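You operate a simulated robot arm through the tools that you are given. There is no shell and no other tool. Be economical: measure what you need, move in short steps, check, and stop when the job is done.

You run a simulated two-armed robot. Do the job below in one go: nothing can be reset, and whatever is moved stays where it is left.

Task
Pick up the tube labelled "65" from the top of the side stand with one hand, pass it to the other hand and put it on the bench top by the portioner. Set down upright: tube.

Only the result counts: the job must be done as asked and must still hold three seconds after the hand-in. Knocking over, shifting, dropping, spilling or breaking anything else fails it.

Robot
Two 7-joint arms with two-finger parallel grippers on one trunk, on a base that drives. Base frame: it is fixed to the floor where the robot stands at the start and does not move with it; the origin is under the middle of the robot, x ahead of it, y to its left, z up. Units: m, rad, N and s.
The left shoulder is at the start at [0.113, 0.171, 1.177], the right one opposite. With the tool pointing down near the work surface each hand reaches from about 0.1 to 0.88 m from the robot's upright axis, wherever it stands, measured 20 degrees to its own side. Places, roughly: bench top by the portioner (54x13 cm) [-0.92, -4.88, 0.9]. Payload 4.4 kg a hand.
Tool frame (each hand has its own): the origin (TCP) lies between the finger pads and is the grasp point; the fingertips stand 0.023 m ahead of it; z points along the fingers, y is the line along which they close. The gripper opens to 0.094 m. The fingers are 0.038 m wide and 0.01 m thick; the gripper's body (0.054 by 0.096 m) begins 0.039 m behind the TCP.
Orientation is that of the tool frame in the base frame, as [roll, pitch, yaw] about the fixed x, y, z axes, in that order (R = Rz(yaw) Ry(pitch) Rx(roll)). With the fingers straight down and closing along the base's y, the tool's x points along the base's -x, its y along +y and its z along -z.

Tools
- The arms move only by the tool apply_moves. It takes "left_deltas", "right_deltas" or both (then of equal length, played together; a hand with none holds still); each is a list of rows, each a list of 3 entries, a list of its own where there are three numbers: the shift along the tool's x, y, z in cm, then the turn, a rotation vector about the tool's x, y, z in rad, then the closure in counts, from 0 (fully open) to 255 (shut). In form: [[[dx, dy, dz], [ax, ay, az], gripper], ...]. A call has 1 to 20 rows; each row shifts and turns the commanded pose from where the row before left it, along the tool's axes as they then stand. A row lasts 0.2 s, in which the tool goes at most 0.05 m and 0.15 rad; a call with a longer step from one row to the next is refused whole, and so is a gripper value outside its range. Where a pose cannot be reached the arm comes as near as it can. A force on the tool above 40 N (or 10 N above the force at the start of the call, whichever is more), or a blocked arm, ends the call early, and 0.2 s more pass. Each finger travels about 0.072 m/s and halts on what it meets, pressing with about 40 N; the grip force reading is that of the motor and also rises with nothing between the fingers. The clock runs only during rows and for 0.2 s after the last one: add rows that do not move to give the fingers time. It gives the time, the measured TCP pose, the force on the tool (base axes), the opening and the grip force at its end, in the units of the frame above (readings bear some noise), with the torque about the TCP (base axes, N m) and any sound that the robot's microphone picked up.
- Cameras (640 x 400 px; columns grow to the right, rows downward): "scene" is now at [0.1976, -0.0559, 1.3035]; the picture's right is [-0.70, -0.71, 0.00], its down [-0.50, 0.50, -0.71] and it looks along [0.50, -0.50, -0.71] (base axes); focal length 248 px, centre (320, 200). "left" rides on the left gripper at [0.087, -0.016, -0.074] in its tool frame; the picture's right is [0.18, 0.98, 0.00], its down [-0.58, 0.11, -0.81] and it looks along [-0.79, 0.15, 0.59] (tool axes); focal length 243 px, centre (320, 200). "right" rides on the right gripper at [0.086, 0.016, -0.075] in its tool frame; the picture's right is [-0.18, 0.98, 0.00], its down [-0.58, -0.11, -0.81] and it looks along [-0.79, -0.15, 0.59] (tool axes); focal length 243 px, centre (320, 200). There is no depth. A picture from a camera that has moved, and an enlarged one, comes with that camera's place and axes in the base frame and with its lens.
- capture(camera): a new picture of that camera. It takes no simulated time.
- move_column(by): slides the trunk up (or, below 0, down) by that many m; the arms and the scene camera ride with it, the base frame stays. It gives what a move gives, with no picture.
- steer(legs): drives the robot by 1 to 6 legs, each [ahead, left, turn to the left] in m, m and rad, along the robot's own axes; the way and the turn of a leg run together, so that a leg with both is an arc; at most 1.5 m and 3.142 rad a leg. The arms and the cameras ride along, it lands a little off, and it stops where it bumps. It gives what a move gives.
- aim_head(pan, tilt): turns the head with the scene camera to pan (to the left, within 1.396 rad either way) and tilt (down, from -0.506 to 1.204), counted from straight ahead of the robot. It gives what a move gives.
- inspect(camera, box): a new picture of the part [left, top, right, bottom] of that camera's present view, enlarged. It takes no simulated time.
- hand_in(): hands the job in; it is judged then, once.

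Work in short steps. Places have to be worked out from the pictures, the camera data and where the tool is seen: move nearer, look again, correct. Check each grasp and each placing, and mend what went wrong. You have 120 turns and 88 pictures in all, those below and enlarged ones among them. Open the grippers and draw the arms clear of the work before you hand the job in, unless the task says otherwise; then end with one line.

The tools are called as a command line: name --argument value ..., lists and objects as JSON in quotes. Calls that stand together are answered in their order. apply_moves: Moves the arms, as the interface text tells. Its arguments: {"type":"object","properties":{"left_deltas":{"type":"array","items":{"type":"array"}},"right_deltas":{"type":"array","items":{"type":"array"}}},"required":[]} The other tools are called the same way: move_column (by) slides the trunk up or down; steer (legs) drives the base; aim_head (pan, tilt) turns the head that bears the scene camera; capture (camera) takes a picture; inspect (camera, box) takes an enlarged picture of a part of a camera's view; hand_in () hands the job in.

At the start:

```text
t: 0.0
left_position: [0.5339, -0.0922, 0.9963]
left_ee_rot: [-3.141, 0.0, 3.141]
left_ft_force: [0.2, -0.1, 0.0]
left_moment: [-0.03, -0.01, 0.01]
left_gripper_width: 0.0942
left_finger_force: 0.0
right_position: [0.3262, -0.4172, 1.0046]
right_ee_rot: [-3.141, 0.001, 3.141]
right_ft_force: [0.9, 0.6, -0.5]
right_moment: [-0.01, 0.01, -0.01]
right_gripper_width: 0.0941
right_finger_force: 0.0
trunk travel left (down, up): [-0.19, 0.199]
robot x, y, heading: [0.0013, -0.0035, -0.003]
head pan, tilt: [-0.778, 0.785]
```

scene: 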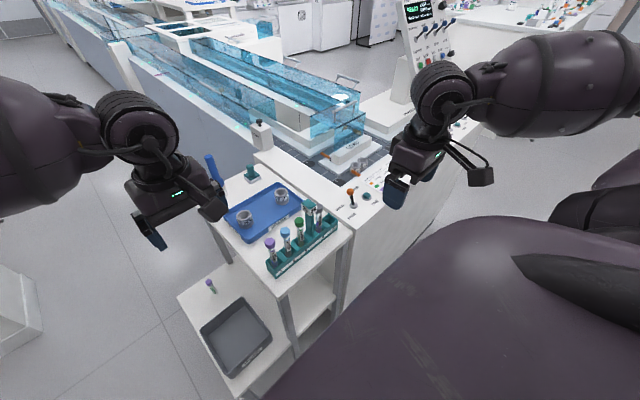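
right: 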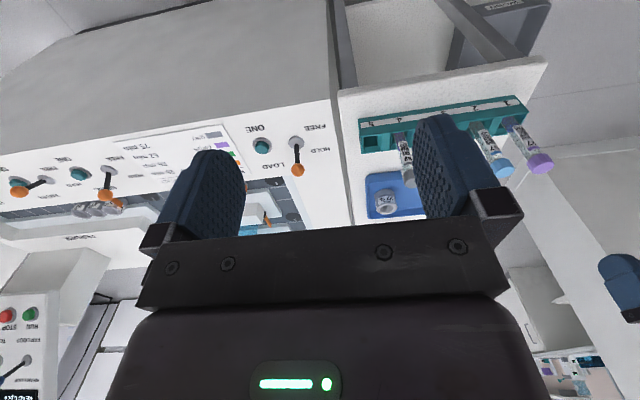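
left: 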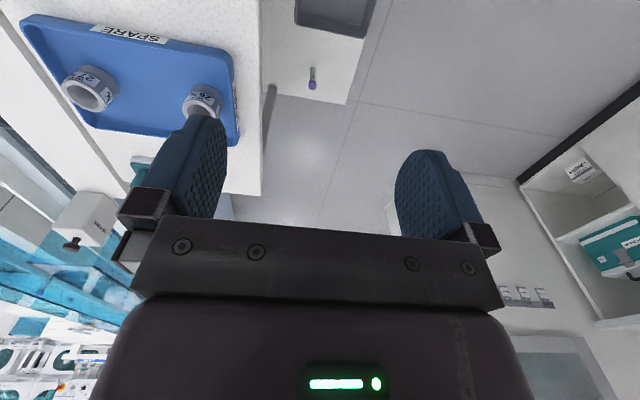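

The side stand carries a rack with tubes in front of me; I enlarge it to read the labels.

inspect --camera "scene" --box '[200, 140, 380, 290]'

inspect --camera "right" --box '[340, 80, 580, 230]'

```text
2.67 times, centred on (290, 215) of scene
camera zoom: at [0.1976, -0.0559, 1.3035], right [-0.7, -0.71, 0.0], down [-0.5, 0.5, -0.71], along [0.5, -0.5, -0.71], focal length 660 px, centre (400, 160)
```

zoom: 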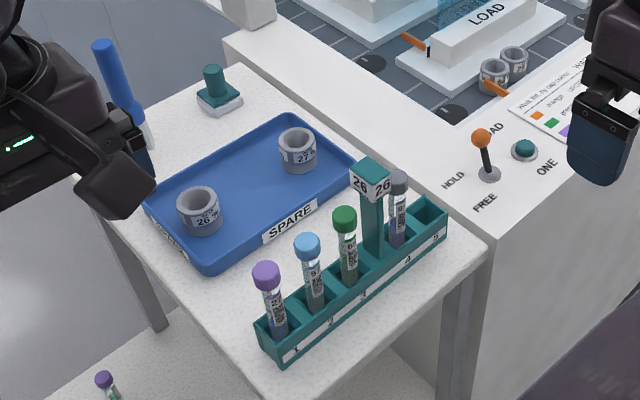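

```text
2.67 times, centred on (460, 155) of right
camera zoom: at [0.2393, -0.4013, 1.0795], right [0.18, 0.98, 0.0], down [0.58, -0.11, 0.81], along [0.79, -0.15, -0.59], focal length 647 px, centre (-53, 320)
```

zoom: 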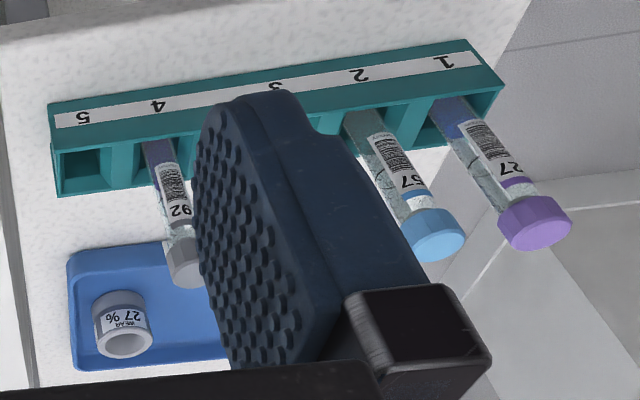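

Slots read 27 (purple), 57 (blue), green unknown, 92 (grey). I enlarge the green one to confirm.

inspect --camera "scene" --box '[276, 190, 336, 228]'

inspect --camera "scene" --box '[260, 205, 320, 285]'

```text
10.53 times, centred on (306, 209) of scene
camera zoom: at [0.1976, -0.0559, 1.3035], right [-0.7, -0.71, 0.0], down [-0.5, 0.5, -0.71], along [0.5, -0.5, -0.71], focal length 2605 px, centre (467, 105)
```

zoom: 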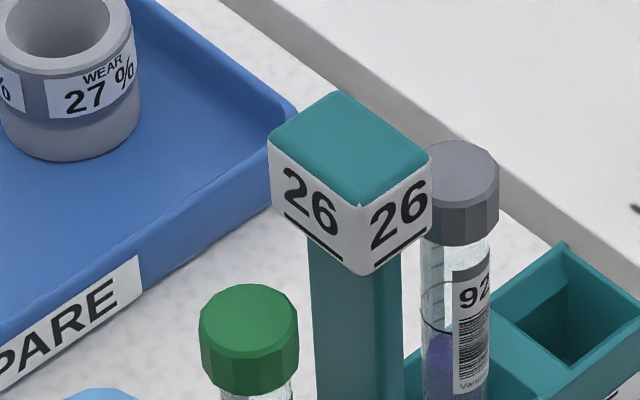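

```text
5.00 times, centred on (290, 245) of scene
camera zoom: at [0.1976, -0.0559, 1.3035], right [-0.7, -0.71, 0.0], down [-0.5, 0.5, -0.71], along [0.5, -0.5, -0.71], focal length 1238 px, centre (470, -25)
```

zoom: 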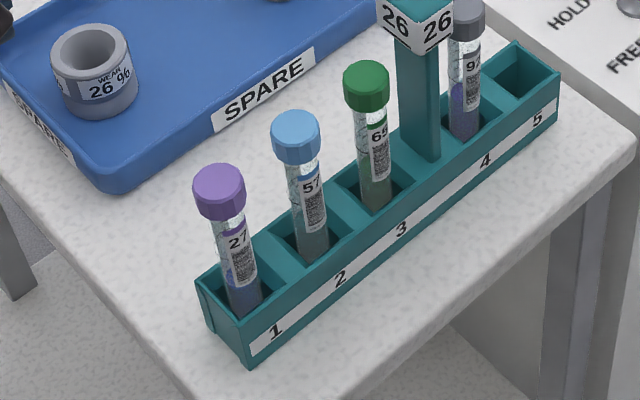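

The green one reads 65 or 69; I enlarge its label further.

inspect --camera "scene" --box '[290, 222, 314, 237]'

```text
16.00 times, centred on (302, 230) of scene
camera zoom: at [0.1976, -0.0559, 1.3035], right [-0.7, -0.71, 0.0], down [-0.5, 0.5, -0.71], along [0.5, -0.5, -0.71], focal length 3960 px, centre (608, -272)
```

zoom: 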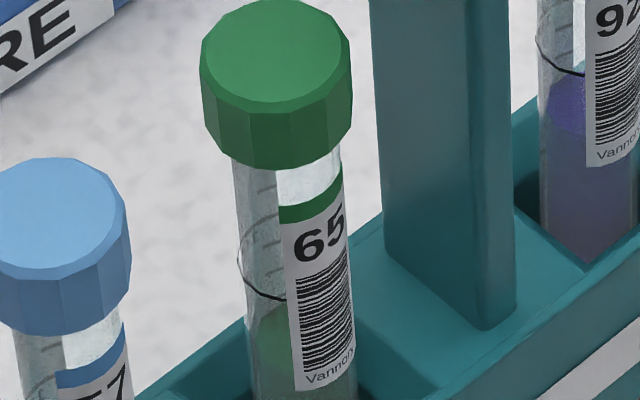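

The green tube in slot 3 is "65". I place its cap top at about (0.484, -0.276, 0.88), with the sign top at about 0.90. I clear the left arm, turn the right hand so it closes along x with its camera on the -y side, and move it above the tube.

apply_moves --right_deltas '[[[0, 0, 0], [0, 0, -0.1428], 0], [[0, 0, 0], [0, 0, -0.1428], 0], [[0, 0, 0], [0, 0, -0.1428], 0], [[0, 0, 0], [0, 0, -0.1428], 0], [[0, 0, 0], [0, 0, -0.1428], 0], [[0, 0, 0], [0, 0, -0.1428], 0], [[0, 0, 0], [0, 0, -0.1428], 0], [[0, 0, 0], [0, 0, -0.1428], 0], [[0, 0, 0], [0, 0, -0.1428], 0], [[0, 0, 0], [0, 0, -0.1428], 0], [[0, 0, 0], [0, 0, -0.1428], 0], [[-3, -3.2, 0], [0, 0, 0], 0], [[-3, -3.2, 0], [0, 0, 0], 0], [[-3, -3.2, 0], [0, 0, 0], 0], [[-3, -3.2, 0], [0, 0, 0], 0], [[-2.6, -3, 0], [0, 0, 0], 0], [[0, 0, 0], [0, 0, 0], 0]]' --left_deltas '[[[0, 3, 0], [0, 0, 0], 0], [[0, 3, 0], [0, 0, 0], 0], [[0, 3, 0], [0, 0, 0], 0], [[0, 3, 0], [0, 0, 0], 0], [[0, 3, 0], [0, 0, 0], 0], [[0, 3, 0], [0, 0, 0], 0], [[0, 0, 0], [0, 0, 0], 0], [[0, 0, 0], [0, 0, 0], 0], [[0, 0, 0], [0, 0, 0], 0], [[0, 0, 0], [0, 0, 0], 0], [[0, 0, 0], [0, 0, 0], 0], [[0, 0, 0], [0, 0, 0], 0], [[0, 0, 0], [0, 0, 0], 0], [[0, 0, 0], [0, 0, 0], 0], [[0, 0, 0], [0, 0, 0], 0], [[0, 0, 0], [0, 0, 0], 0], [[0, 0, 0], [0, 0, 0], 0]]'

capture --camera "right"

capture --camera "scene"

```text
t: 3.6
left_position: [0.5337, 0.0909, 0.9994]
left_ee_rot: [-3.141, 0.0, -3.141]
left_ft_force: [0.8, -0.1, 0.1]
left_moment: [-0.01, -0.03, -0.02]
left_gripper_width: 0.094
left_finger_force: 0.0
right_position: [0.3864, -0.2779, 0.9274]
right_ee_rot: [3.113, 0.032, -1.871]
right_ft_force: [0.0, -0.6, -0.9]
right_moment: [-0.01, 0.04, 0.04]
right_gripper_width: 0.0941
right_finger_force: 0.0
right hand out of reach, approached as far as the arm can: row 5, 6, 7, 8, 9, 10, 11, 12, 13, 14, 15, 16
trunk travel left (down, up): [-0.19, 0.199]
robot x, y, heading: [0.0017, 0.0015, 0.003]
head pan, tilt: [-0.778, 0.785]
```

```text
79 pictures are left
camera right: at [0.3461, -0.3585, 1.0012], right [-0.88, 0.47, 0.03], down [0.29, 0.49, 0.82], along [0.37, 0.74, -0.57], focal length 243 px, centre (320, 200)
```

right: 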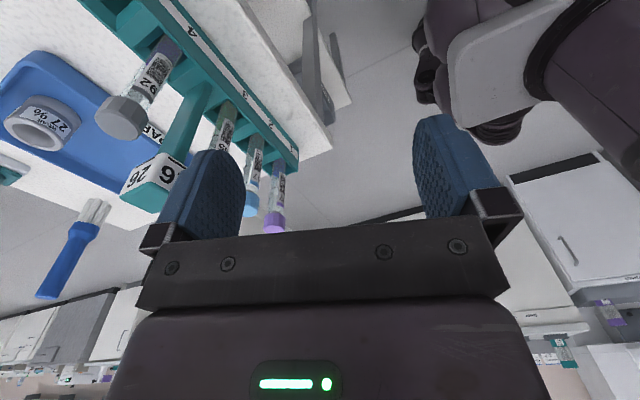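

```text
78 pictures are left
camera scene: at [0.1975, -0.0558, 1.3035], right [-0.7, -0.71, 0.0], down [-0.5, 0.5, -0.71], along [0.5, -0.5, -0.71], focal length 248 px, centre (320, 200)
```

scene: 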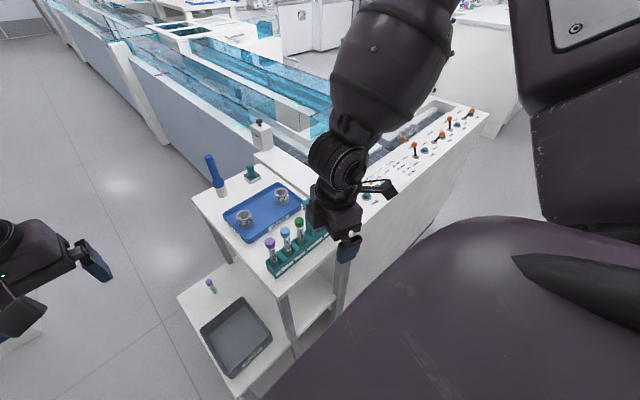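

The right arm couldn't reach that turn. I back off, raise it, and turn the other way (tool x toward +y).

apply_moves --right_deltas '[[[0, 3, -2], [0, 0, 0], 0], [[0, 3, -2], [0, 0, 0], 0], [[0, 4, -1], [0, 0, 0], 0], [[0, 4, 0], [0, 0, 0.1428], 0], [[0, 0, 0], [0, 0, 0.1428], 0], [[0, 0, 0], [0, 0, 0.1428], 0], [[0, 0, 0], [0, 0, 0.1428], 0], [[0, 0, 0], [0, 0, 0.1428], 0], [[0, 0, 0], [0, 0, 0.1428], 0], [[0, 0, 0], [0, 0, 0.1428], 0], [[0, 0, 0], [0, 0, 0.1428], 0], [[0, 0, 0], [0, 0, 0.1428], 0], [[0, 0, 0], [0, 0, 0.1428], 0], [[0, 0, 0], [0, 0, 0.1428], 0], [[0, 0, 0], [0, 0, 0], 0]]'

```text
t: 6.8
left_position: [0.5332, 0.0902, 0.9997]
left_ee_rot: [3.141, 0.0, 3.14]
left_ft_force: [1.1, 0.3, -0.6]
left_moment: [-0.01, 0.01, 0.0]
left_gripper_width: 0.094
left_finger_force: 0.0
right_position: [0.3623, -0.2524, 0.9435]
right_ee_rot: [3.108, -0.039, 2.989]
right_ft_force: [0.4, 0.9, 0.9]
right_moment: [0.01, 0.01, 0.01]
right_gripper_width: 0.094
right_finger_force: 0.1
right hand out of reach, approached as far as the arm can: row 1, 2, 3, 4
trunk travel left (down, up): [-0.19, 0.199]
robot x, y, heading: [-0.0008, 0.0035, 0.004]
head pan, tilt: [-0.778, 0.785]
```

The hand is near the original yaw. I raise it and keep turning toward yaw 1.57.

apply_moves --right_deltas '[[[0, 0, -4], [0, 0, 0], 0], [[0, 0, -4], [0, 0, 0.1418], 0], [[0, 0, 0], [0, 0, 0.1418], 0], [[0, 0, 0], [0, 0, 0.1418], 0], [[0, 0, 0], [0, 0, 0.1418], 0], [[0, 0, 0], [0, 0, 0.1418], 0], [[0, 0, 0], [0, 0, 0.1418], 0], [[0, 0, 0], [0, 0, 0.1418], 0], [[0, 0, 0], [0, 0, 0.1418], 0], [[0, 0, 0], [0, 0, 0.1418], 0], [[0, 0, 0], [0, 0, 0.1418], 0], [[0, 0, 0], [0, 0, 0], 0]]'

```text
t: 9.4
left_position: [0.534, 0.0909, 0.9992]
left_ee_rot: [-3.141, 0.002, 3.141]
left_ft_force: [0.5, -0.4, 0.5]
left_moment: [-0.02, 0.05, 0.0]
left_gripper_width: 0.094
left_finger_force: 0.1
right_position: [0.3765, -0.258, 1.0247]
right_ee_rot: [-3.107, -0.042, 1.569]
right_ft_force: [-0.3, -0.8, -0.3]
right_moment: [0.01, 0.0, -0.02]
right_gripper_width: 0.0941
right_finger_force: 0.0
right hand out of reach, approached as far as the arm can: row 1, 6
trunk travel left (down, up): [-0.19, 0.199]
robot x, y, heading: [-0.0019, 0.0012, -0.0]
head pan, tilt: [-0.778, 0.785]
```

Now at yaw 1.57. I straighten the small tilt and move above the green tube, then look.

apply_moves --right_deltas '[[[0, 0, 0], [-0.0346, -0.042, 0], 0], [[-0.3, 2.7, 0], [0, 0, 0], 0], [[-0.3, 2.7, 0], [0, 0, 0], 0], [[-0.3, 2.7, 0], [0, 0, 0], 0], [[-0.4, 2.65, 0], [0, 0, 0], 0], [[0, 0, 0], [0, 0, 0], 0]]'

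capture --camera "right"

capture --camera "scene"

```text
t: 10.8
left_position: [0.5328, 0.0899, 1.0]
left_ee_rot: [3.141, 0.001, 3.141]
left_ft_force: [0.3, -1.0, -0.8]
left_moment: [0.04, 0.0, 0.0]
left_gripper_width: 0.094
left_finger_force: 0.0
right_position: [0.4902, -0.2732, 1.0275]
right_ee_rot: [3.137, -0.001, 1.575]
right_ft_force: [0.6, -0.7, 0.8]
right_moment: [-0.02, -0.03, 0.04]
right_gripper_width: 0.094
right_finger_force: 0.0
right hand out of reach, approached as far as the arm can: row 1
trunk travel left (down, up): [-0.19, 0.199]
robot x, y, heading: [0.0028, -0.0015, -0.002]
head pan, tilt: [-0.778, 0.785]
```

```text
77 pictures are left
camera right: at [0.505, -0.1862, 1.1034], right [0.98, -0.18, 0.0], down [-0.11, -0.58, 0.81], along [-0.15, -0.79, -0.59], focal length 243 px, centre (320, 200)
```

right: 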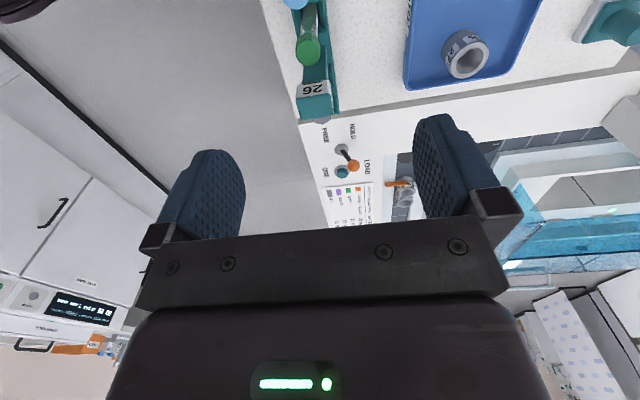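

```text
76 pictures are left
camera scene: at [0.1973, -0.0562, 1.3036], right [-0.7, -0.71, 0.0], down [-0.5, 0.5, -0.71], along [0.5, -0.5, -0.71], focal length 248 px, centre (320, 200)
```

scene: 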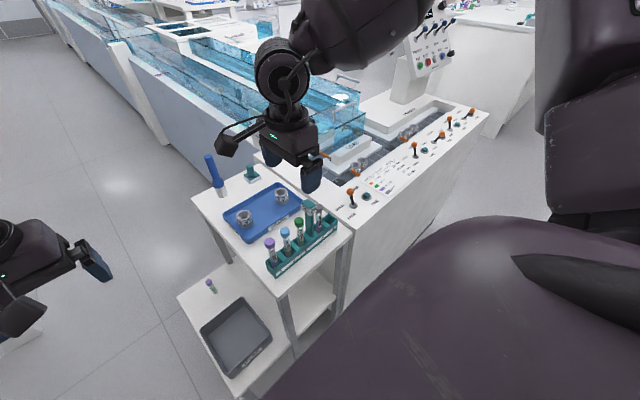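

The green cap shows in the right camera; I zoom for accurate positions of the cap and sign.

inspect --camera "right" --box '[260, 0, 360, 130]'

```text
3.08 times, centred on (310, 65) of right
camera zoom: at [0.505, -0.1862, 1.1034], right [0.98, -0.18, 0.0], down [-0.11, -0.58, 0.81], along [-0.15, -0.79, -0.59], focal length 746 px, centre (351, 615)
```

zoom: 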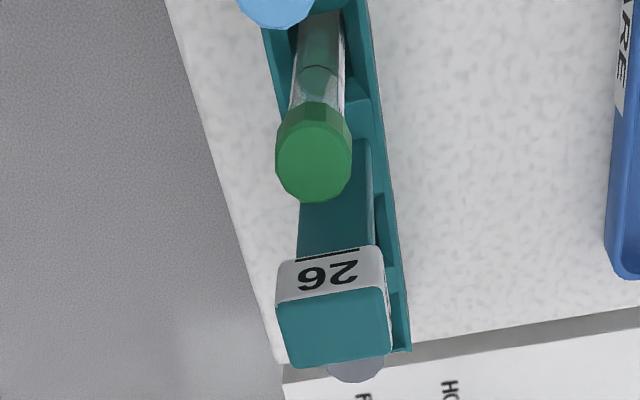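

I place the cap top at (0.479, -0.270, 0.89) and the sign's near edge at y≈-0.292 with its top at about 0.92. I offset the hand 8 mm toward +y to clear the sign and descend partway.

apply_moves --right_deltas '[[[1.1, -1.1, 0], [0, 0, 0], 0], [[0, 0, 3], [0, 0, 0], 60], [[0, 0, 3], [0, 0, 0], 60], [[0, 0, 3], [0, 0, 0], 60], [[0, 0, 1], [0, 0, 0], 60], [[0, 0, 0], [0, 0, 0], 60]]'

capture --camera "right"

inspect --camera "scene" --box '[220, 130, 380, 290]'

```text
t: 12.2
left_position: [0.5341, 0.0895, 0.9989]
left_ee_rot: [3.141, 0.0, 3.141]
left_ft_force: [0.1, 0.1, -0.4]
left_moment: [-0.02, 0.0, 0.0]
left_gripper_width: 0.0939
left_finger_force: 0.1
right_position: [0.4805, -0.2632, 0.9264]
right_ee_rot: [3.139, 0.002, 1.573]
right_ft_force: [0.0, -0.6, -0.7]
right_moment: [-0.01, 0.0, 0.0]
right_gripper_width: 0.0718
right_finger_force: 0.1
trunk travel left (down, up): [-0.19, 0.199]
robot x, y, heading: [0.0002, 0.0005, 0.001]
head pan, tilt: [-0.778, 0.785]
```

```text
74 pictures are left
camera right: at [0.4951, -0.1773, 1.0011], right [0.98, -0.18, 0.0], down [-0.11, -0.58, 0.81], along [-0.15, -0.79, -0.59], focal length 243 px, centre (320, 200)
```

right: 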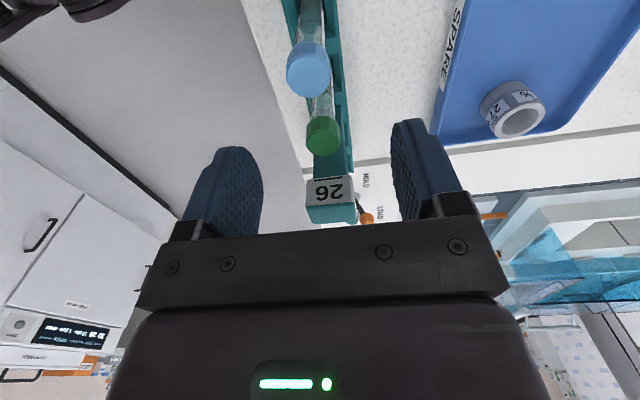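

```text
2.50 times, centred on (300, 210) of scene
camera zoom: at [0.1976, -0.0559, 1.3035], right [-0.7, -0.71, 0.0], down [-0.5, 0.5, -0.71], along [0.5, -0.5, -0.71], focal length 619 px, centre (370, 175)
```

zoom: 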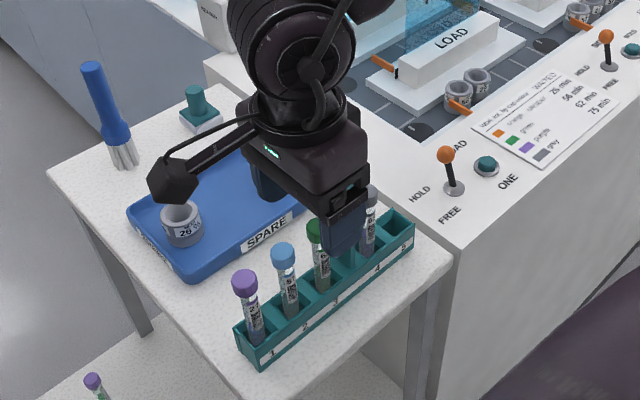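

The cap re-measures at (0.480, -0.268, 0.89), between the fingers. I descend to TCP z≈0.881 and close on the cap.

apply_moves --right_deltas '[[[0, 0, 2], [0, 0, 0], 60], [[0, 0, 1.5], [0, 0, 0], 60], [[0, 0, 1], [0, 0, 0], 60], [[0, 0, 0], [0, 0, 0], 60]]'

capture --camera "right"

```text
t: 13.2
left_position: [0.5326, 0.0908, 1.0003]
left_ee_rot: [3.142, 0.001, -3.141]
left_ft_force: [-0.4, -0.1, -0.1]
left_moment: [-0.02, 0.02, 0.0]
left_gripper_width: 0.0943
left_finger_force: 0.0
right_position: [0.477, -0.263, 0.8797]
right_ee_rot: [3.14, 0.003, 1.572]
right_ft_force: [0.4, -0.1, 0.4]
right_moment: [-0.02, 0.0, 0.03]
right_gripper_width: 0.0718
right_finger_force: 0.0
trunk travel left (down, up): [-0.19, 0.199]
robot x, y, heading: [-0.0006, 0.0007, 0.001]
head pan, tilt: [-0.778, 0.785]
```

```text
72 pictures are left
camera right: at [0.4929, -0.1769, 0.9566], right [0.98, -0.18, 0.0], down [-0.11, -0.58, 0.81], along [-0.15, -0.79, -0.59], focal length 243 px, centre (320, 200)
```

right: 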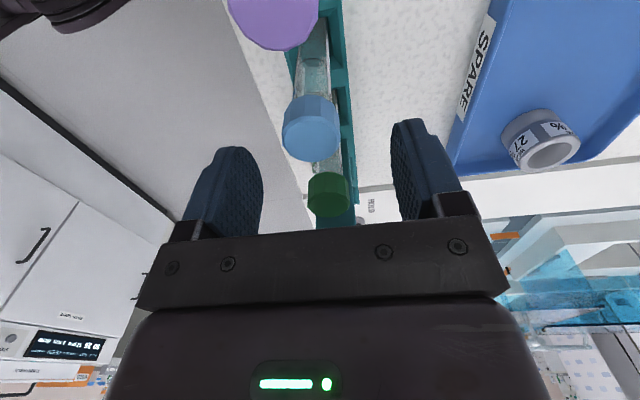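

The green cap is centred and the blue one sits ahead of the pad edge. I close the fingers.

apply_moves --right_deltas '[[[0, 0, 0], [0, 0, 0], 120], [[0, 0, 0], [0, 0, 0], 180], [[0, 0, 0], [0, 0, 0], 255], [[0, 0, 0], [0, 0, 0], 255]]'

capture --camera "right"

```text
t: 14.2
left_position: [0.5341, 0.0896, 1.0006]
left_ee_rot: [-3.141, 0.001, 3.141]
left_ft_force: [0.4, 0.3, -0.5]
left_moment: [-0.02, -0.01, 0.0]
left_gripper_width: 0.094
left_finger_force: 0.1
right_position: [0.4786, -0.2628, 0.8812]
right_ee_rot: [3.14, 0.002, 1.572]
right_ft_force: [-0.9, 0.4, 0.2]
right_moment: [0.03, -0.01, -0.01]
right_gripper_width: 0.0185
right_finger_force: 39.5
trunk travel left (down, up): [-0.19, 0.199]
robot x, y, heading: [-0.0017, -0.0009, -0.002]
head pan, tilt: [-0.778, 0.785]
```

```text
71 pictures are left
camera right: at [0.4929, -0.1769, 0.9565], right [0.98, -0.18, 0.0], down [-0.11, -0.58, 0.81], along [-0.15, -0.79, -0.59], focal length 243 px, centre (320, 200)
```

right: 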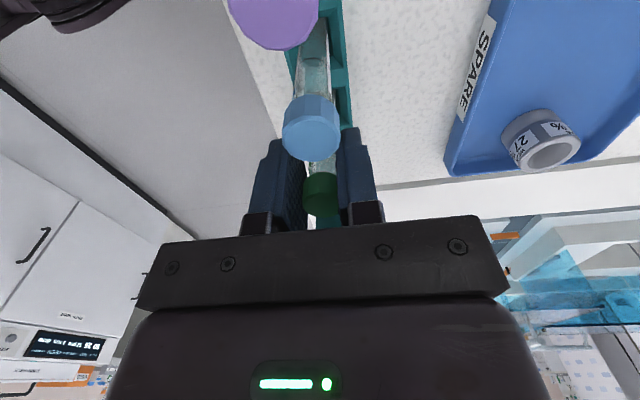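

Grip holds at 18.5 mm on the green cap only. I lift straight up.

apply_moves --right_deltas '[[[0, 0, -1.5], [0, 0, 0], 255], [[0, 0, -2], [0, 0, 0], 255], [[0, 0, -2.5], [0, 0, 0], 255], [[0, 0, -3], [0, 0, 0], 255], [[0, 0, -3], [0, 0, 0], 255], [[0, 0, -3], [0, 0, 0], 255], [[0, 0, 0], [0, 0, 0], 255]]'

inspect --camera "scene" --box '[220, 110, 380, 290]'

capture --camera "left"

```text
t: 15.8
left_position: [0.5342, 0.0893, 0.9985]
left_ee_rot: [-3.141, -0.001, 3.141]
left_ft_force: [0.4, -0.6, -0.8]
left_moment: [-0.02, -0.02, 0.01]
left_gripper_width: 0.0938
left_finger_force: 0.1
right_position: [0.4805, -0.2609, 1.033]
right_ee_rot: [-3.141, 0.002, 1.571]
right_ft_force: [0.3, -0.1, -0.2]
right_moment: [0.02, 0.02, 0.01]
right_gripper_width: 0.0186
right_finger_force: 39.8
trunk travel left (down, up): [-0.19, 0.199]
robot x, y, heading: [-0.0013, 0.0065, 0.001]
head pan, tilt: [-0.778, 0.785]
```

```text
2.22 times, centred on (300, 200) of scene
camera zoom: at [0.1982, -0.0559, 1.3033], right [-0.7, -0.71, 0.0], down [-0.5, 0.5, -0.71], along [0.5, -0.5, -0.71], focal length 550 px, centre (364, 200)
```

zoom: 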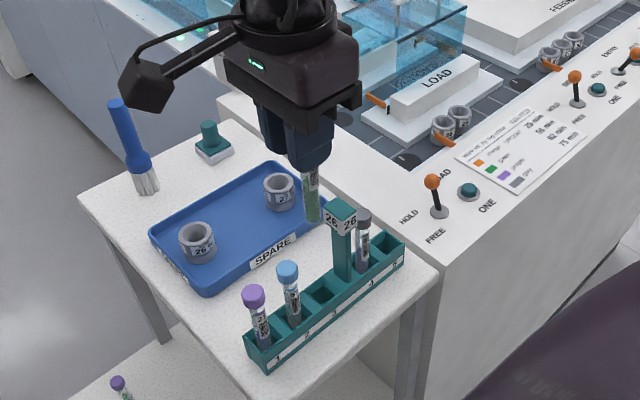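

```text
69 pictures are left
camera left: at [0.4483, 0.0732, 1.0734], right [-0.18, 0.98, 0.0], down [0.58, 0.11, 0.81], along [0.79, 0.15, -0.59], focal length 243 px, centre (320, 200)
```

left: 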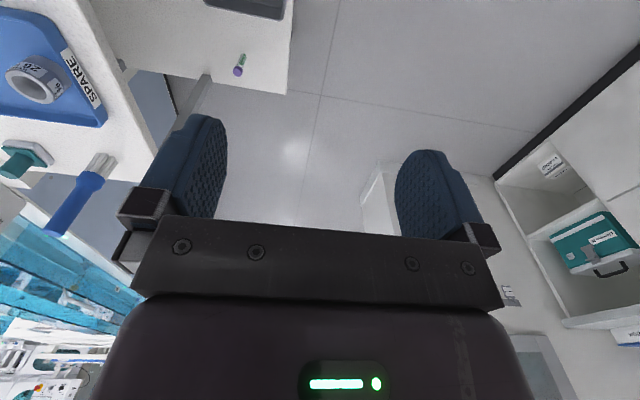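

The tube is held and its bottom is at about z 0.93. I raise it, bring it to near (0.42, -0.12, 1.10), and turn the right hand to yaw 0 so its camera faces away from the left hand's approach.

apply_moves --right_deltas '[[[0, 0, -2.5], [0, 0, 0], 255], [[0, 0, -2.5], [0, 0, 0], 255], [[0, 0, -2], [0, 0, 0], 255], [[2.8, -1.2, 0], [0, 0, 0], 255], [[2.8, -1.2, 0], [0, 0, 0], 255], [[2.8, -1.2, 0], [0, 0, 0], 255], [[2.8, -1.2, 0], [0, 0, 0], 255], [[2.8, -1.2, 0], [0, 0, 0], 255], [[0, 0, 0], [0, 0, 0.1309], 255], [[0, 0, 0], [0, 0, 0.1309], 255], [[0, 0, 0], [0, 0, 0.1309], 255], [[0, 0, 0], [0, 0, 0.1309], 255], [[0, 0, 0], [0, 0, 0.1309], 255], [[0, 0, 0], [0, 0, 0.1309], 255], [[0, 0, 0], [0, 0, 0], 255]]'

```text
t: 19.0
left_position: [0.5327, 0.0903, 0.9991]
left_ee_rot: [-3.141, 0.0, -3.14]
left_ft_force: [-0.1, 0.2, 0.9]
left_moment: [0.0, 0.01, 0.0]
left_gripper_width: 0.0939
left_finger_force: 0.0
right_position: [0.4183, -0.1234, 1.1015]
right_ee_rot: [3.14, -0.005, 0.782]
right_ft_force: [-0.2, -0.2, 0.5]
right_moment: [0.0, 0.01, 0.01]
right_gripper_width: 0.0174
right_finger_force: 40.1
trunk travel left (down, up): [-0.19, 0.199]
robot x, y, heading: [-0.002, 0.0007, -0.003]
head pan, tilt: [-0.778, 0.785]
```

Reachable. I finish the right turn to yaw 0 and start turning the left hand (yaw π→0), both at safe spacing.

apply_moves --right_deltas '[[[0, 0, 0], [0, 0, 0.1303], 255], [[0, 0, 0], [0, 0, 0.1303], 255], [[0, 0, 0], [0, 0, 0.1303], 255], [[0, 0, 0], [0, 0, 0.1303], 255], [[0, 0, 0], [0, 0, 0.1303], 255], [[0, 0, 0], [0, 0, 0.1303], 255], [[0, 0, 0], [0, 0, 0], 255], [[0, 0, 0], [0, 0, 0], 255], [[0, 0, 0], [0, 0, 0], 255], [[0, 0, 0], [0, 0, 0], 255], [[0, 0, 0], [0, 0, 0], 255], [[0, 0, 0], [0, 0, 0], 255]]' --left_deltas '[[[0, 2, 0], [0, 0, 0], 0], [[0, 2, 0], [0, 0, -0.1428], 0], [[0, 2, 0], [0, 0, -0.1428], 0], [[0, 0, 0], [0, 0, -0.1428], 0], [[0, 0, 0], [0, 0, -0.1428], 0], [[0, 0, 0], [0, 0, -0.1428], 0], [[0, 0, 0], [0, 0, -0.1428], 0], [[0, 0, 0], [0, 0, -0.1428], 0], [[0, 0, 0], [0, 0, -0.1428], 0], [[0, 0, 0], [0, 0, -0.1428], 0], [[0, 0, 0], [0, 0, -0.1428], 0], [[0, 0, 0], [0, 0, -0.1428], 0]]'

aim_head --pan -0.2 --tilt 0.6

capture --camera "scene"

capture --camera "right"

```text
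t: 21.6
left_position: [0.5321, 0.149, 0.9966]
left_ee_rot: [3.141, 0.0, -1.568]
left_ft_force: [-0.5, -0.1, 0.9]
left_moment: [0.0, 0.03, -0.02]
left_gripper_width: 0.0939
left_finger_force: 0.0
right_position: [0.4174, -0.1232, 1.1025]
right_ee_rot: [-3.141, -0.001, 0.005]
right_ft_force: [0.5, -0.1, 0.2]
right_moment: [0.01, -0.03, 0.01]
right_gripper_width: 0.0174
right_finger_force: 40.0
trunk travel left (down, up): [-0.19, 0.199]
robot x, y, heading: [-0.003, 0.0001, 0.002]
head pan, tilt: [-0.778, 0.785]
```

```text
t: 22.6
left_position: [0.5312, 0.1482, 0.9963]
left_ee_rot: [3.141, 0.0, -1.574]
left_ft_force: [0.3, -0.6, 0.4]
left_moment: [0.06, -0.01, 0.02]
left_gripper_width: 0.0937
left_finger_force: 0.1
right_position: [0.4166, -0.1234, 1.1018]
right_ee_rot: [3.141, -0.001, 0.005]
right_ft_force: [0.6, 0.9, -0.2]
right_moment: [0.01, 0.02, -0.03]
right_gripper_width: 0.0174
right_finger_force: 40.4
trunk travel left (down, up): [-0.19, 0.199]
robot x, y, heading: [-0.0011, -0.0028, -0.005]
head pan, tilt: [-0.201, 0.6]
```

```text
68 pictures are left
camera scene: at [0.2262, -0.0165, 1.3192], right [-0.2, -0.98, 0.0], down [-0.55, 0.11, -0.82], along [0.81, -0.17, -0.57], focal length 248 px, centre (320, 200)
```

scene: 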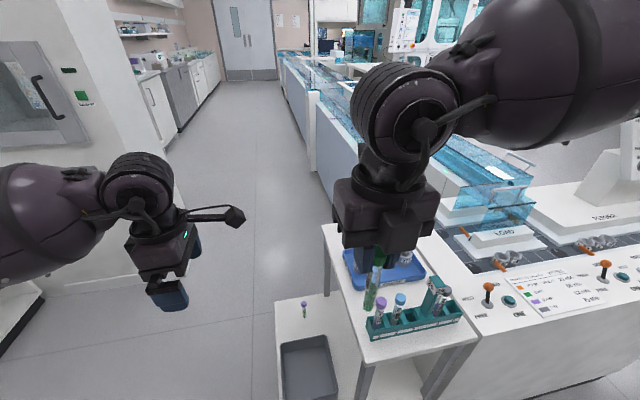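

```text
67 pictures are left
camera right: at [0.5033, -0.1393, 1.1779], right [-0.18, -0.98, 0.0], down [-0.58, 0.11, 0.81], along [-0.79, 0.14, -0.59], focal length 243 px, centre (320, 200)
```

right: 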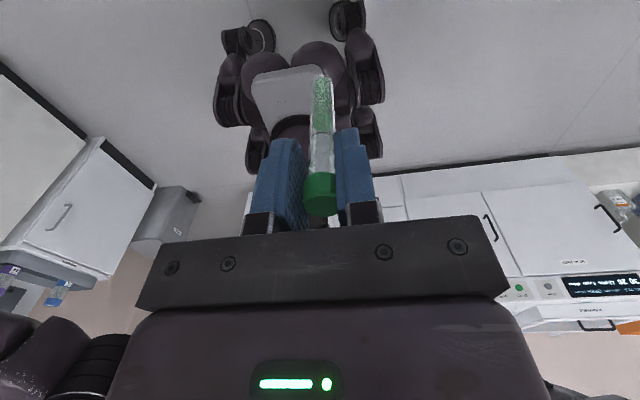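

The tube hangs vertically. I finish the left yaw turn and shift the right hand 6 cm forward.

apply_moves --right_deltas '[[[2, 0, 0], [0, 0, 0], 255], [[2, 0, 0], [0, 0, 0], 255], [[2, 0, 0], [0, 0, 0], 255], [[0, 0, 0], [0, 0, 0], 255], [[0, 0, 0], [0, 0, 0], 255], [[0, 0, 0], [0, 0, 0], 255], [[0, 0, 0], [0, 0, 0], 255], [[0, 0, 0], [0, 0, 0], 255], [[0, 0, 0], [0, 0, 0], 255], [[0, 0, 0], [0, 0, 0], 255], [[0, 0, 0], [0, 0, 0], 255], [[0, 0, 0], [0, 0, 0], 255]]' --left_deltas '[[[0, 0, 0], [0, 0, -0.1428], 0], [[0, 0, 0], [0, 0, -0.1428], 0], [[0, 0, 0], [0, 0, -0.1428], 0], [[0, 0, 0], [0, 0, -0.1428], 0], [[0, 0, 0], [0, 0, -0.1428], 0], [[0, 0, 0], [0, 0, -0.1428], 0], [[0, 0, 0], [0, 0, -0.1428], 0], [[0, 0, 0], [0, 0, -0.1428], 0], [[0, 0, 0], [0, 0, -0.1428], 0], [[0, 0, 0], [0, 0, -0.1428], 0], [[0, 0, 0], [0, 0, -0.1428], 0], [[0, 0, 0], [0, 0, 0], 0]]'

```text
t: 25.2
left_position: [0.5312, 0.1488, 0.9972]
left_ee_rot: [3.141, 0.0, 0.002]
left_ft_force: [0.7, -0.5, -0.1]
left_moment: [-0.02, 0.01, 0.01]
left_gripper_width: 0.094
left_finger_force: 0.0
right_position: [0.4689, -0.1333, 1.1063]
right_ee_rot: [3.139, -0.003, 0.002]
right_ft_force: [-0.4, 0.0, -0.1]
right_moment: [0.02, 0.0, 0.01]
right_gripper_width: 0.0174
right_finger_force: 39.6
right hand out of reach, approached as far as the arm can: row 1, 2, 3
trunk travel left (down, up): [-0.19, 0.199]
robot x, y, heading: [-0.0033, -0.0001, 0.002]
head pan, tilt: [-0.201, 0.6]
```

Left is at yaw 0. Now I pitch it up 90° about its tool y so the fingers point forward with the camera up.

apply_moves --left_deltas '[[[-2, 0, 0], [0, 0, 0], 0], [[-2, 0, 0], [0, 0.1428, 0], 0], [[0, 0, 0], [0, 0.1428, 0], 0], [[0, 0, 0], [0, 0.1428, 0], 0], [[0, 0, 0], [0, 0.1428, 0], 0], [[0, 0, 0], [0, 0.1428, 0], 0], [[0, 0, 0], [0, 0.1428, 0], 0], [[0, 0, 0], [0, 0.1428, 0], 0], [[0, 0, 0], [0, 0.1428, 0], 0], [[0, 0, 0], [0, 0.1428, 0], 0], [[0, 0, 0], [0, 0.1428, 0], 0], [[0, 0, 0], [0, 0.1428, 0], 0], [[0, 0, 0], [0, 0, 0], 0]]'

capture --camera "scene"

```text
t: 28.0
left_position: [0.5144, 0.1374, 0.9914]
left_ee_rot: [-3.141, -0.939, -0.008]
left_ft_force: [-0.1, 0.2, 0.9]
left_moment: [0.02, -0.01, 0.02]
left_gripper_width: 0.0942
left_finger_force: 0.1
left hand out of reach, approached as far as the arm can: row 6, 7, 8, 9, 10, 11, 12
right_position: [0.4696, -0.1339, 1.1083]
right_ee_rot: [-3.141, -0.007, 0.002]
right_ft_force: [-0.9, -0.7, -1.1]
right_moment: [0.0, -0.03, -0.03]
right_gripper_width: 0.0176
right_finger_force: 39.7
trunk travel left (down, up): [-0.19, 0.199]
robot x, y, heading: [0.0019, 0.0011, 0.001]
head pan, tilt: [-0.201, 0.6]
```

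```text
66 pictures are left
camera scene: at [0.2263, -0.0163, 1.3192], right [-0.2, -0.98, 0.0], down [-0.55, 0.11, -0.83], along [0.81, -0.16, -0.56], focal length 248 px, centre (320, 200)
```

scene: 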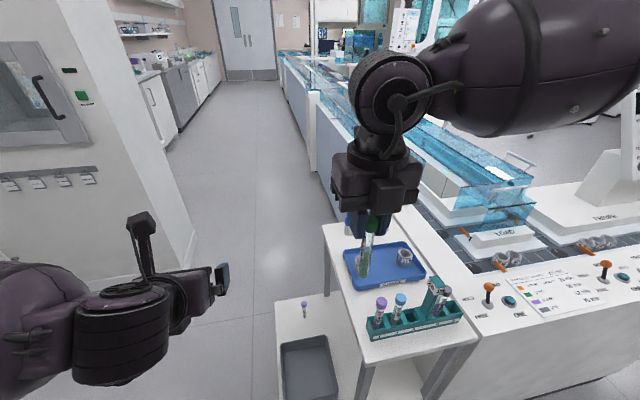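

The left wrist is limited at this low height. I raise both hands closer to shoulder height, where a horizontal wrist should be reachable; the trunk can drop later for placing.

apply_moves --left_deltas '[[[1.9, 0, -2.9], [0, 0, 0], 0], [[1.9, 0, -2.9], [0, 0, 0], 0], [[1.9, 0, -2.9], [0, 0, 0], 0], [[1.9, 0, -2.9], [0, 0, 0], 0], [[0, 0, 0], [0, 0.126, 0], 0], [[0, 0, 0], [0, 0.126, 0], 0], [[0, 0, 0], [0, 0.126, 0], 0], [[0, 0, 0], [0, 0.126, 0], 0], [[0, 0, 0], [0, 0.126, 0], 0], [[0, 0, 0], [0, 0, 0], 0]]' --right_deltas '[[[0, 0, -2], [0, 0, 0], 255], [[0, 0, -2], [0, 0, 0], 255], [[0, 0, -2], [0, 0, 0], 255], [[0, 0, -2], [0, 0, 0], 255], [[0, 0, -1], [0, 0, 0], 255], [[0, 0, 0], [0, 0, 0], 255], [[0, 0, 0], [0, 0, 0], 255], [[0, 0, 0], [0, 0, 0], 255], [[0, 0, 0], [0, 0, 0], 255], [[0, 0, 0], [0, 0, 0], 255]]'

```text
t: 30.2
left_position: [0.5407, 0.0943, 1.1166]
left_ee_rot: [0.124, -1.568, 3.009]
left_ft_force: [0.0, -0.5, 0.0]
left_moment: [-0.04, 0.02, 0.0]
left_gripper_width: 0.0939
left_finger_force: 0.1
left hand out of reach, approached as far as the arm can: row 1, 2, 3, 4, 5, 6, 7
right_position: [0.4671, -0.1349, 1.1974]
right_ee_rot: [3.141, -0.004, 0.005]
right_ft_force: [0.2, 0.4, 0.0]
right_moment: [-0.02, -0.02, 0.0]
right_gripper_width: 0.0176
right_finger_force: 40.2
trunk travel left (down, up): [-0.19, 0.199]
robot x, y, heading: [0.0083, 0.001, 0.001]
head pan, tilt: [-0.201, 0.6]
```

Left is now horizontal with its camera up. Tube axis is at about (0.459, -0.135). I retreat the left hand to x≈0.38 first, then look.

apply_moves --left_deltas '[[[0, 0, -3], [0, 0, 0], 0], [[0, 0, -3], [0, 0, 0], 0], [[0, 0, -3], [0, 0, 0], 0], [[0, 0, -3], [0, 0, 0], 0], [[0, 0, -3], [0, 0, 0], 0], [[0, 0, -1], [0, 0, 0], 0], [[0, 0, 0], [0, 0, 0], 0]]'

capture --camera "scene"

```text
t: 31.8
left_position: [0.4659, 0.0402, 1.0835]
left_ee_rot: [-2.875, -1.567, -0.276]
left_ft_force: [-0.3, -0.2, 0.3]
left_moment: [0.0, -0.01, -0.04]
left_gripper_width: 0.0939
left_finger_force: 0.0
left hand out of reach, approached as far as the arm can: row 1, 2, 3, 4, 5, 6
right_position: [0.4691, -0.1351, 1.1949]
right_ee_rot: [3.139, -0.002, 0.006]
right_ft_force: [0.7, 1.1, 0.3]
right_moment: [0.0, 0.02, 0.01]
right_gripper_width: 0.0172
right_finger_force: 40.1
trunk travel left (down, up): [-0.19, 0.199]
robot x, y, heading: [-0.0, -0.0015, -0.001]
head pan, tilt: [-0.201, 0.6]
```

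```text
65 pictures are left
camera scene: at [0.2262, -0.0165, 1.3193], right [-0.2, -0.98, 0.0], down [-0.55, 0.11, -0.83], along [0.81, -0.16, -0.56], focal length 248 px, centre (320, 200)
```

scene: 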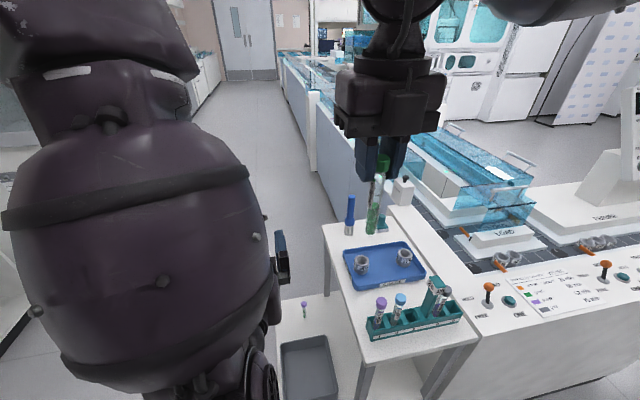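

Left can't retreat enough while pointing forward. I back it toward +y and swing it about the vertical to point -y for a sideways approach.

apply_moves --left_deltas '[[[0, -3, 0.5], [0, 0, 0], 0], [[0, -3, 0.5], [0, 0, 0], 0], [[0, -3, 0.5], [0, 0, 0], 0], [[1, -3, 0], [-0.1428, 0, 0], 0], [[1, 0, 0], [-0.1428, 0, 0], 0], [[0, 0, 0], [-0.1428, 0, 0], 0], [[0, 0, 0], [-0.1428, 0, 0], 0], [[0, 0, 0], [-0.1428, 0, 0], 0], [[0, 0, 0], [-0.1428, 0, 0], 0], [[0, 0, 0], [-0.1428, 0, 0], 0], [[0, 0, 0], [-0.1428, 0, 0], 0], [[0, 0, 0], [-0.1428, 0, 0], 0], [[0, 0, 0], [-0.1428, 0, 0], 0], [[0, 0, 0], [-0.1428, 0, 0], 0], [[0, 0, 0], [0, 0, 0], 0]]'

capture --camera "scene"

capture --camera "left"

```text
t: 35.0
left_position: [0.5186, 0.0671, 1.0977]
left_ee_rot: [-1.801, -1.516, -1.541]
left_ft_force: [0.7, -0.2, 1.2]
left_moment: [0.0, 0.0, -0.01]
left_gripper_width: 0.0939
left_finger_force: 0.1
left hand out of reach, approached as far as the arm can: row 1, 2, 3, 4, 5, 6, 7, 8, 9, 10, 11, 12, 13, 14
right_position: [0.4688, -0.1346, 1.1946]
right_ee_rot: [3.138, -0.003, 0.006]
right_ft_force: [0.1, -0.5, 0.0]
right_moment: [-0.04, 0.0, 0.03]
right_gripper_width: 0.0172
right_finger_force: 39.8
trunk travel left (down, up): [-0.19, 0.199]
robot x, y, heading: [-0.0026, -0.0013, -0.001]
head pan, tilt: [-0.201, 0.6]
```

```text
64 pictures are left
camera scene: at [0.2263, -0.0164, 1.3192], right [-0.2, -0.98, 0.0], down [-0.55, 0.11, -0.83], along [0.81, -0.16, -0.56], focal length 248 px, centre (320, 200)
```

scene: 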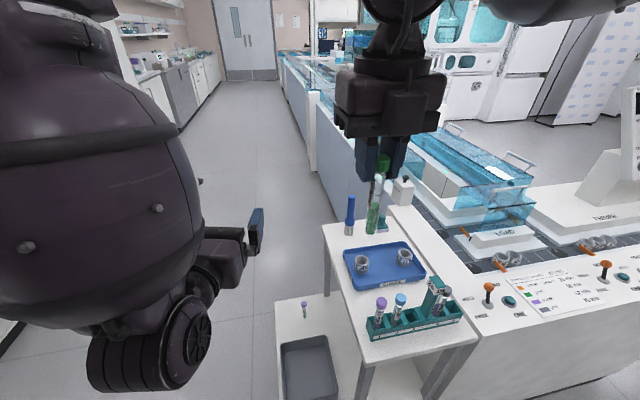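

```text
63 pictures are left
camera left: at [0.4488, 0.0927, 1.1855], right [-0.19, -0.97, 0.13], down [-0.81, 0.08, -0.58], along [0.55, -0.22, -0.81], focal length 243 px, centre (320, 200)
```

left: 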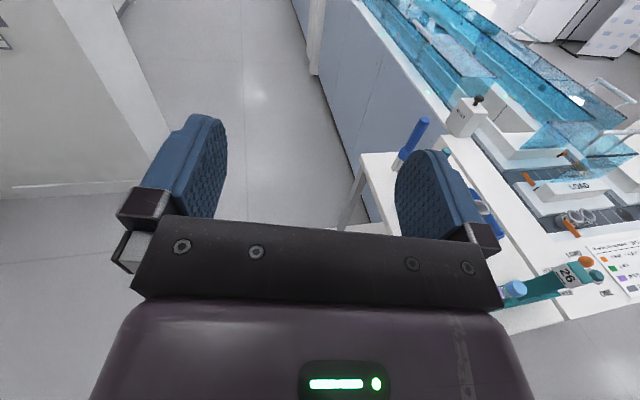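

The left solver stays in its forward-pointing branch. Instead I move the right hand further out: back to yaw 1.57, where it reaches further, then forward to x≈0.6 so the left can come in from behind.

apply_moves --right_deltas '[[[0, 0, 0], [0, 0, -0.1309], 255], [[0, 0, 0], [0, 0, -0.1309], 255], [[0, 0, 0], [0, 0, -0.1309], 255], [[0, 0, 0], [0, 0, -0.1309], 255], [[0, 0, 0], [0, 0, -0.1309], 255], [[0, 0, 0], [0, 0, -0.1309], 255], [[0, 0, 0], [0, 0, -0.1309], 255], [[0, 0, 0], [0, 0, -0.1309], 255], [[0, 0, 0], [0, 0, -0.1309], 255], [[0, 0, 0], [0, 0, -0.1309], 255], [[0, 0, 0], [0, 0, -0.1309], 255], [[0, 0, 0], [0, 0, -0.1309], 255], [[0, 2.5, 0], [0, 0, 0], 255], [[0, 2.5, 0], [0, 0, 0], 255], [[0, 2.5, 0], [0, 0, 0], 255], [[0, 2.5, 0], [0, 0, 0], 255], [[0, 2.5, 0], [0, 0, 0], 255], [[0, 0, 0], [0, 0, 0], 255]]'

capture --camera "scene"

```text
t: 38.8
left_position: [0.5174, 0.0678, 1.0981]
left_ee_rot: [-1.788, -1.517, -1.553]
left_ft_force: [-0.6, 0.6, -0.1]
left_moment: [0.0, 0.0, 0.02]
left_gripper_width: 0.094
left_finger_force: 0.1
right_position: [0.5662, -0.1751, 1.2122]
right_ee_rot: [3.137, 0.0, 1.576]
right_ft_force: [0.4, -0.4, 0.7]
right_moment: [0.01, -0.02, -0.01]
right_gripper_width: 0.0176
right_finger_force: 40.2
right hand out of reach, approached as far as the arm can: row 14, 15, 16, 17
trunk travel left (down, up): [-0.19, 0.199]
robot x, y, heading: [-0.0017, 0.0006, -0.003]
head pan, tilt: [-0.201, 0.6]
```

```text
62 pictures are left
camera scene: at [0.2259, -0.0164, 1.3194], right [-0.2, -0.98, 0.0], down [-0.55, 0.11, -0.83], along [0.81, -0.16, -0.56], focal length 248 px, centre (320, 200)
```

scene: 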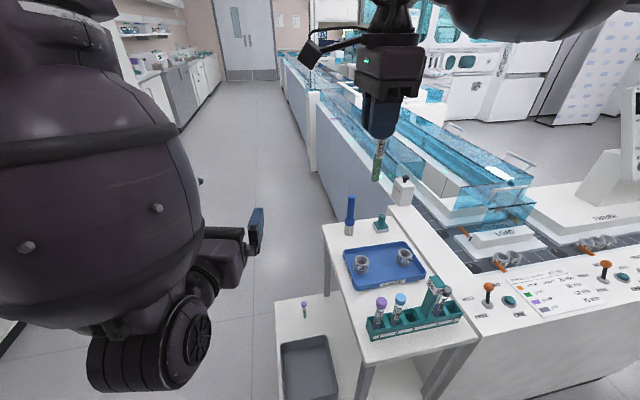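

Lowering the right hand a bit should extend its reach; I move it to about (0.60, -0.10, 1.165), nearer the left hand's zone.

apply_moves --right_deltas '[[[0, 0, 2.4], [0, 0, 0], 255], [[0, 0, 2.4], [0, 0, 0], 255], [[2.5, 1.2, 0], [0, 0, 0], 255], [[2.5, 1.2, 0], [0, 0, 0], 255], [[2.5, 1.2, 0], [0, 0, 0], 255], [[0, 0, 0], [0, 0, 0], 255]]'

```text
t: 40.2
left_position: [0.5173, 0.0666, 1.0977]
left_ee_rot: [-1.798, -1.517, -1.544]
left_ft_force: [0.5, -0.2, 0.4]
left_moment: [0.0, -0.04, -0.04]
left_gripper_width: 0.0942
left_finger_force: 0.1
right_position: [0.5674, -0.1751, 1.1666]
right_ee_rot: [3.14, 0.002, 1.576]
right_ft_force: [-0.4, -0.3, -0.3]
right_moment: [0.0, 0.01, -0.01]
right_gripper_width: 0.0174
right_finger_force: 39.4
right hand out of reach, approached as far as the arm can: row 3, 4, 5
trunk travel left (down, up): [-0.19, 0.199]
robot x, y, heading: [-0.0015, 0.001, 0.002]
head pan, tilt: [-0.201, 0.6]
```

The right hand won't move further toward +y here. I test how far the left hand can come across at x≈0.49.

apply_moves --left_deltas '[[[0, 2.5, -0.5], [0, 0, 0], 0], [[0, 2.5, -0.5], [0, 0, 0], 0], [[0, 2.5, -0.5], [0, 0, 0], 0], [[0, 2.5, -0.5], [0, 0, 0], 0], [[0, 0, 0], [0, 0, 0], 0]]'

```text
t: 41.4
left_position: [0.4804, -0.0258, 1.0942]
left_ee_rot: [-1.78, -1.518, -1.56]
left_ft_force: [0.3, -0.8, 0.5]
left_moment: [0.01, -0.01, 0.01]
left_gripper_width: 0.0939
left_finger_force: 0.1
right_position: [0.5659, -0.176, 1.1662]
right_ee_rot: [3.138, 0.004, 1.576]
right_ft_force: [-0.3, 0.7, -0.3]
right_moment: [0.0, -0.02, -0.01]
right_gripper_width: 0.0172
right_finger_force: 40.1
trunk travel left (down, up): [-0.19, 0.199]
robot x, y, heading: [0.0008, 0.0001, 0.0]
head pan, tilt: [-0.201, 0.6]
```

Left crosses freely. I bring it to an 8 cm standoff behind the tube, about 7 cm below the right TCP.

apply_moves --left_deltas '[[[0, 2.8, 0.7], [0, 0, 0], 0], [[0, 2.8, 0.7], [0, 0, 0], 0], [[0, 2.8, 0.7], [0, 0, 0], 0], [[0, 2.8, 0.7], [0, 0, 0], 0], [[0, 2.6, 0.7], [0, 0, 0], 0], [[0, 0, 0], [0, 0, 0], 0]]'

capture --camera "left"

capture --camera "scene"

capture --camera "right"

```text
t: 42.8
left_position: [0.4879, -0.1686, 1.0828]
left_ee_rot: [-1.799, -1.517, -1.542]
left_ft_force: [0.0, 0.3, -0.3]
left_moment: [-0.02, 0.02, -0.02]
left_gripper_width: 0.0944
left_finger_force: 0.0
right_position: [0.5666, -0.1755, 1.1667]
right_ee_rot: [3.14, 0.0, 1.577]
right_ft_force: [-0.9, 0.3, -0.4]
right_moment: [0.02, 0.0, -0.01]
right_gripper_width: 0.0174
right_finger_force: 39.8
trunk travel left (down, up): [-0.19, 0.199]
robot x, y, heading: [-0.0027, -0.0014, -0.001]
head pan, tilt: [-0.201, 0.6]
```

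```text
61 pictures are left
camera left: at [0.4179, -0.1436, 1.1711], right [-0.19, -0.97, 0.13], down [-0.81, 0.08, -0.58], along [0.55, -0.22, -0.81], focal length 243 px, centre (320, 200)
```

left: 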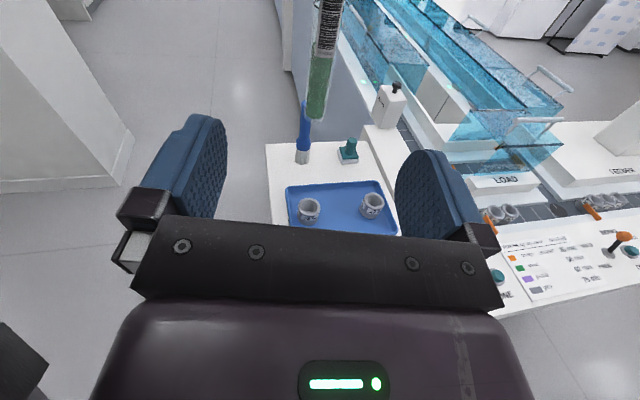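

```text
60 pictures are left
camera scene: at [0.2262, -0.016, 1.3193], right [-0.2, -0.98, 0.0], down [-0.55, 0.11, -0.83], along [0.81, -0.16, -0.56], focal length 248 px, centre (320, 200)
```

scene: 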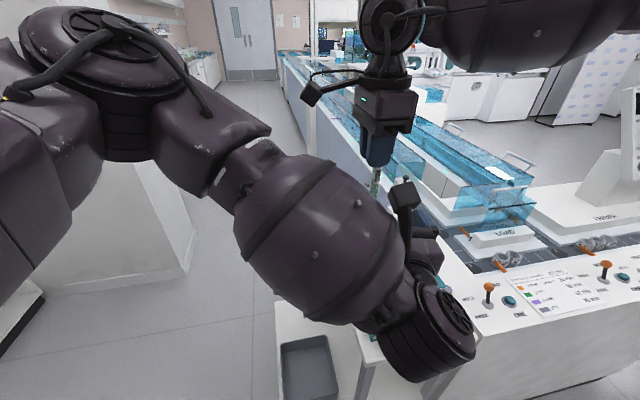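

```text
59 pictures are left
camera right: at [0.5819, -0.089, 1.242], right [0.98, -0.18, 0.0], down [-0.11, -0.58, 0.81], along [-0.14, -0.79, -0.59], focal length 243 px, centre (320, 200)
```

right: 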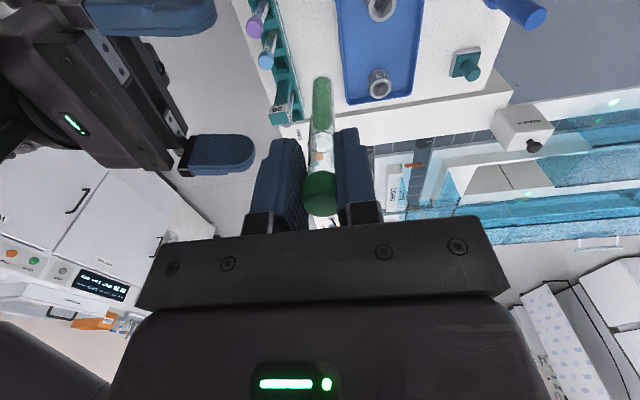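

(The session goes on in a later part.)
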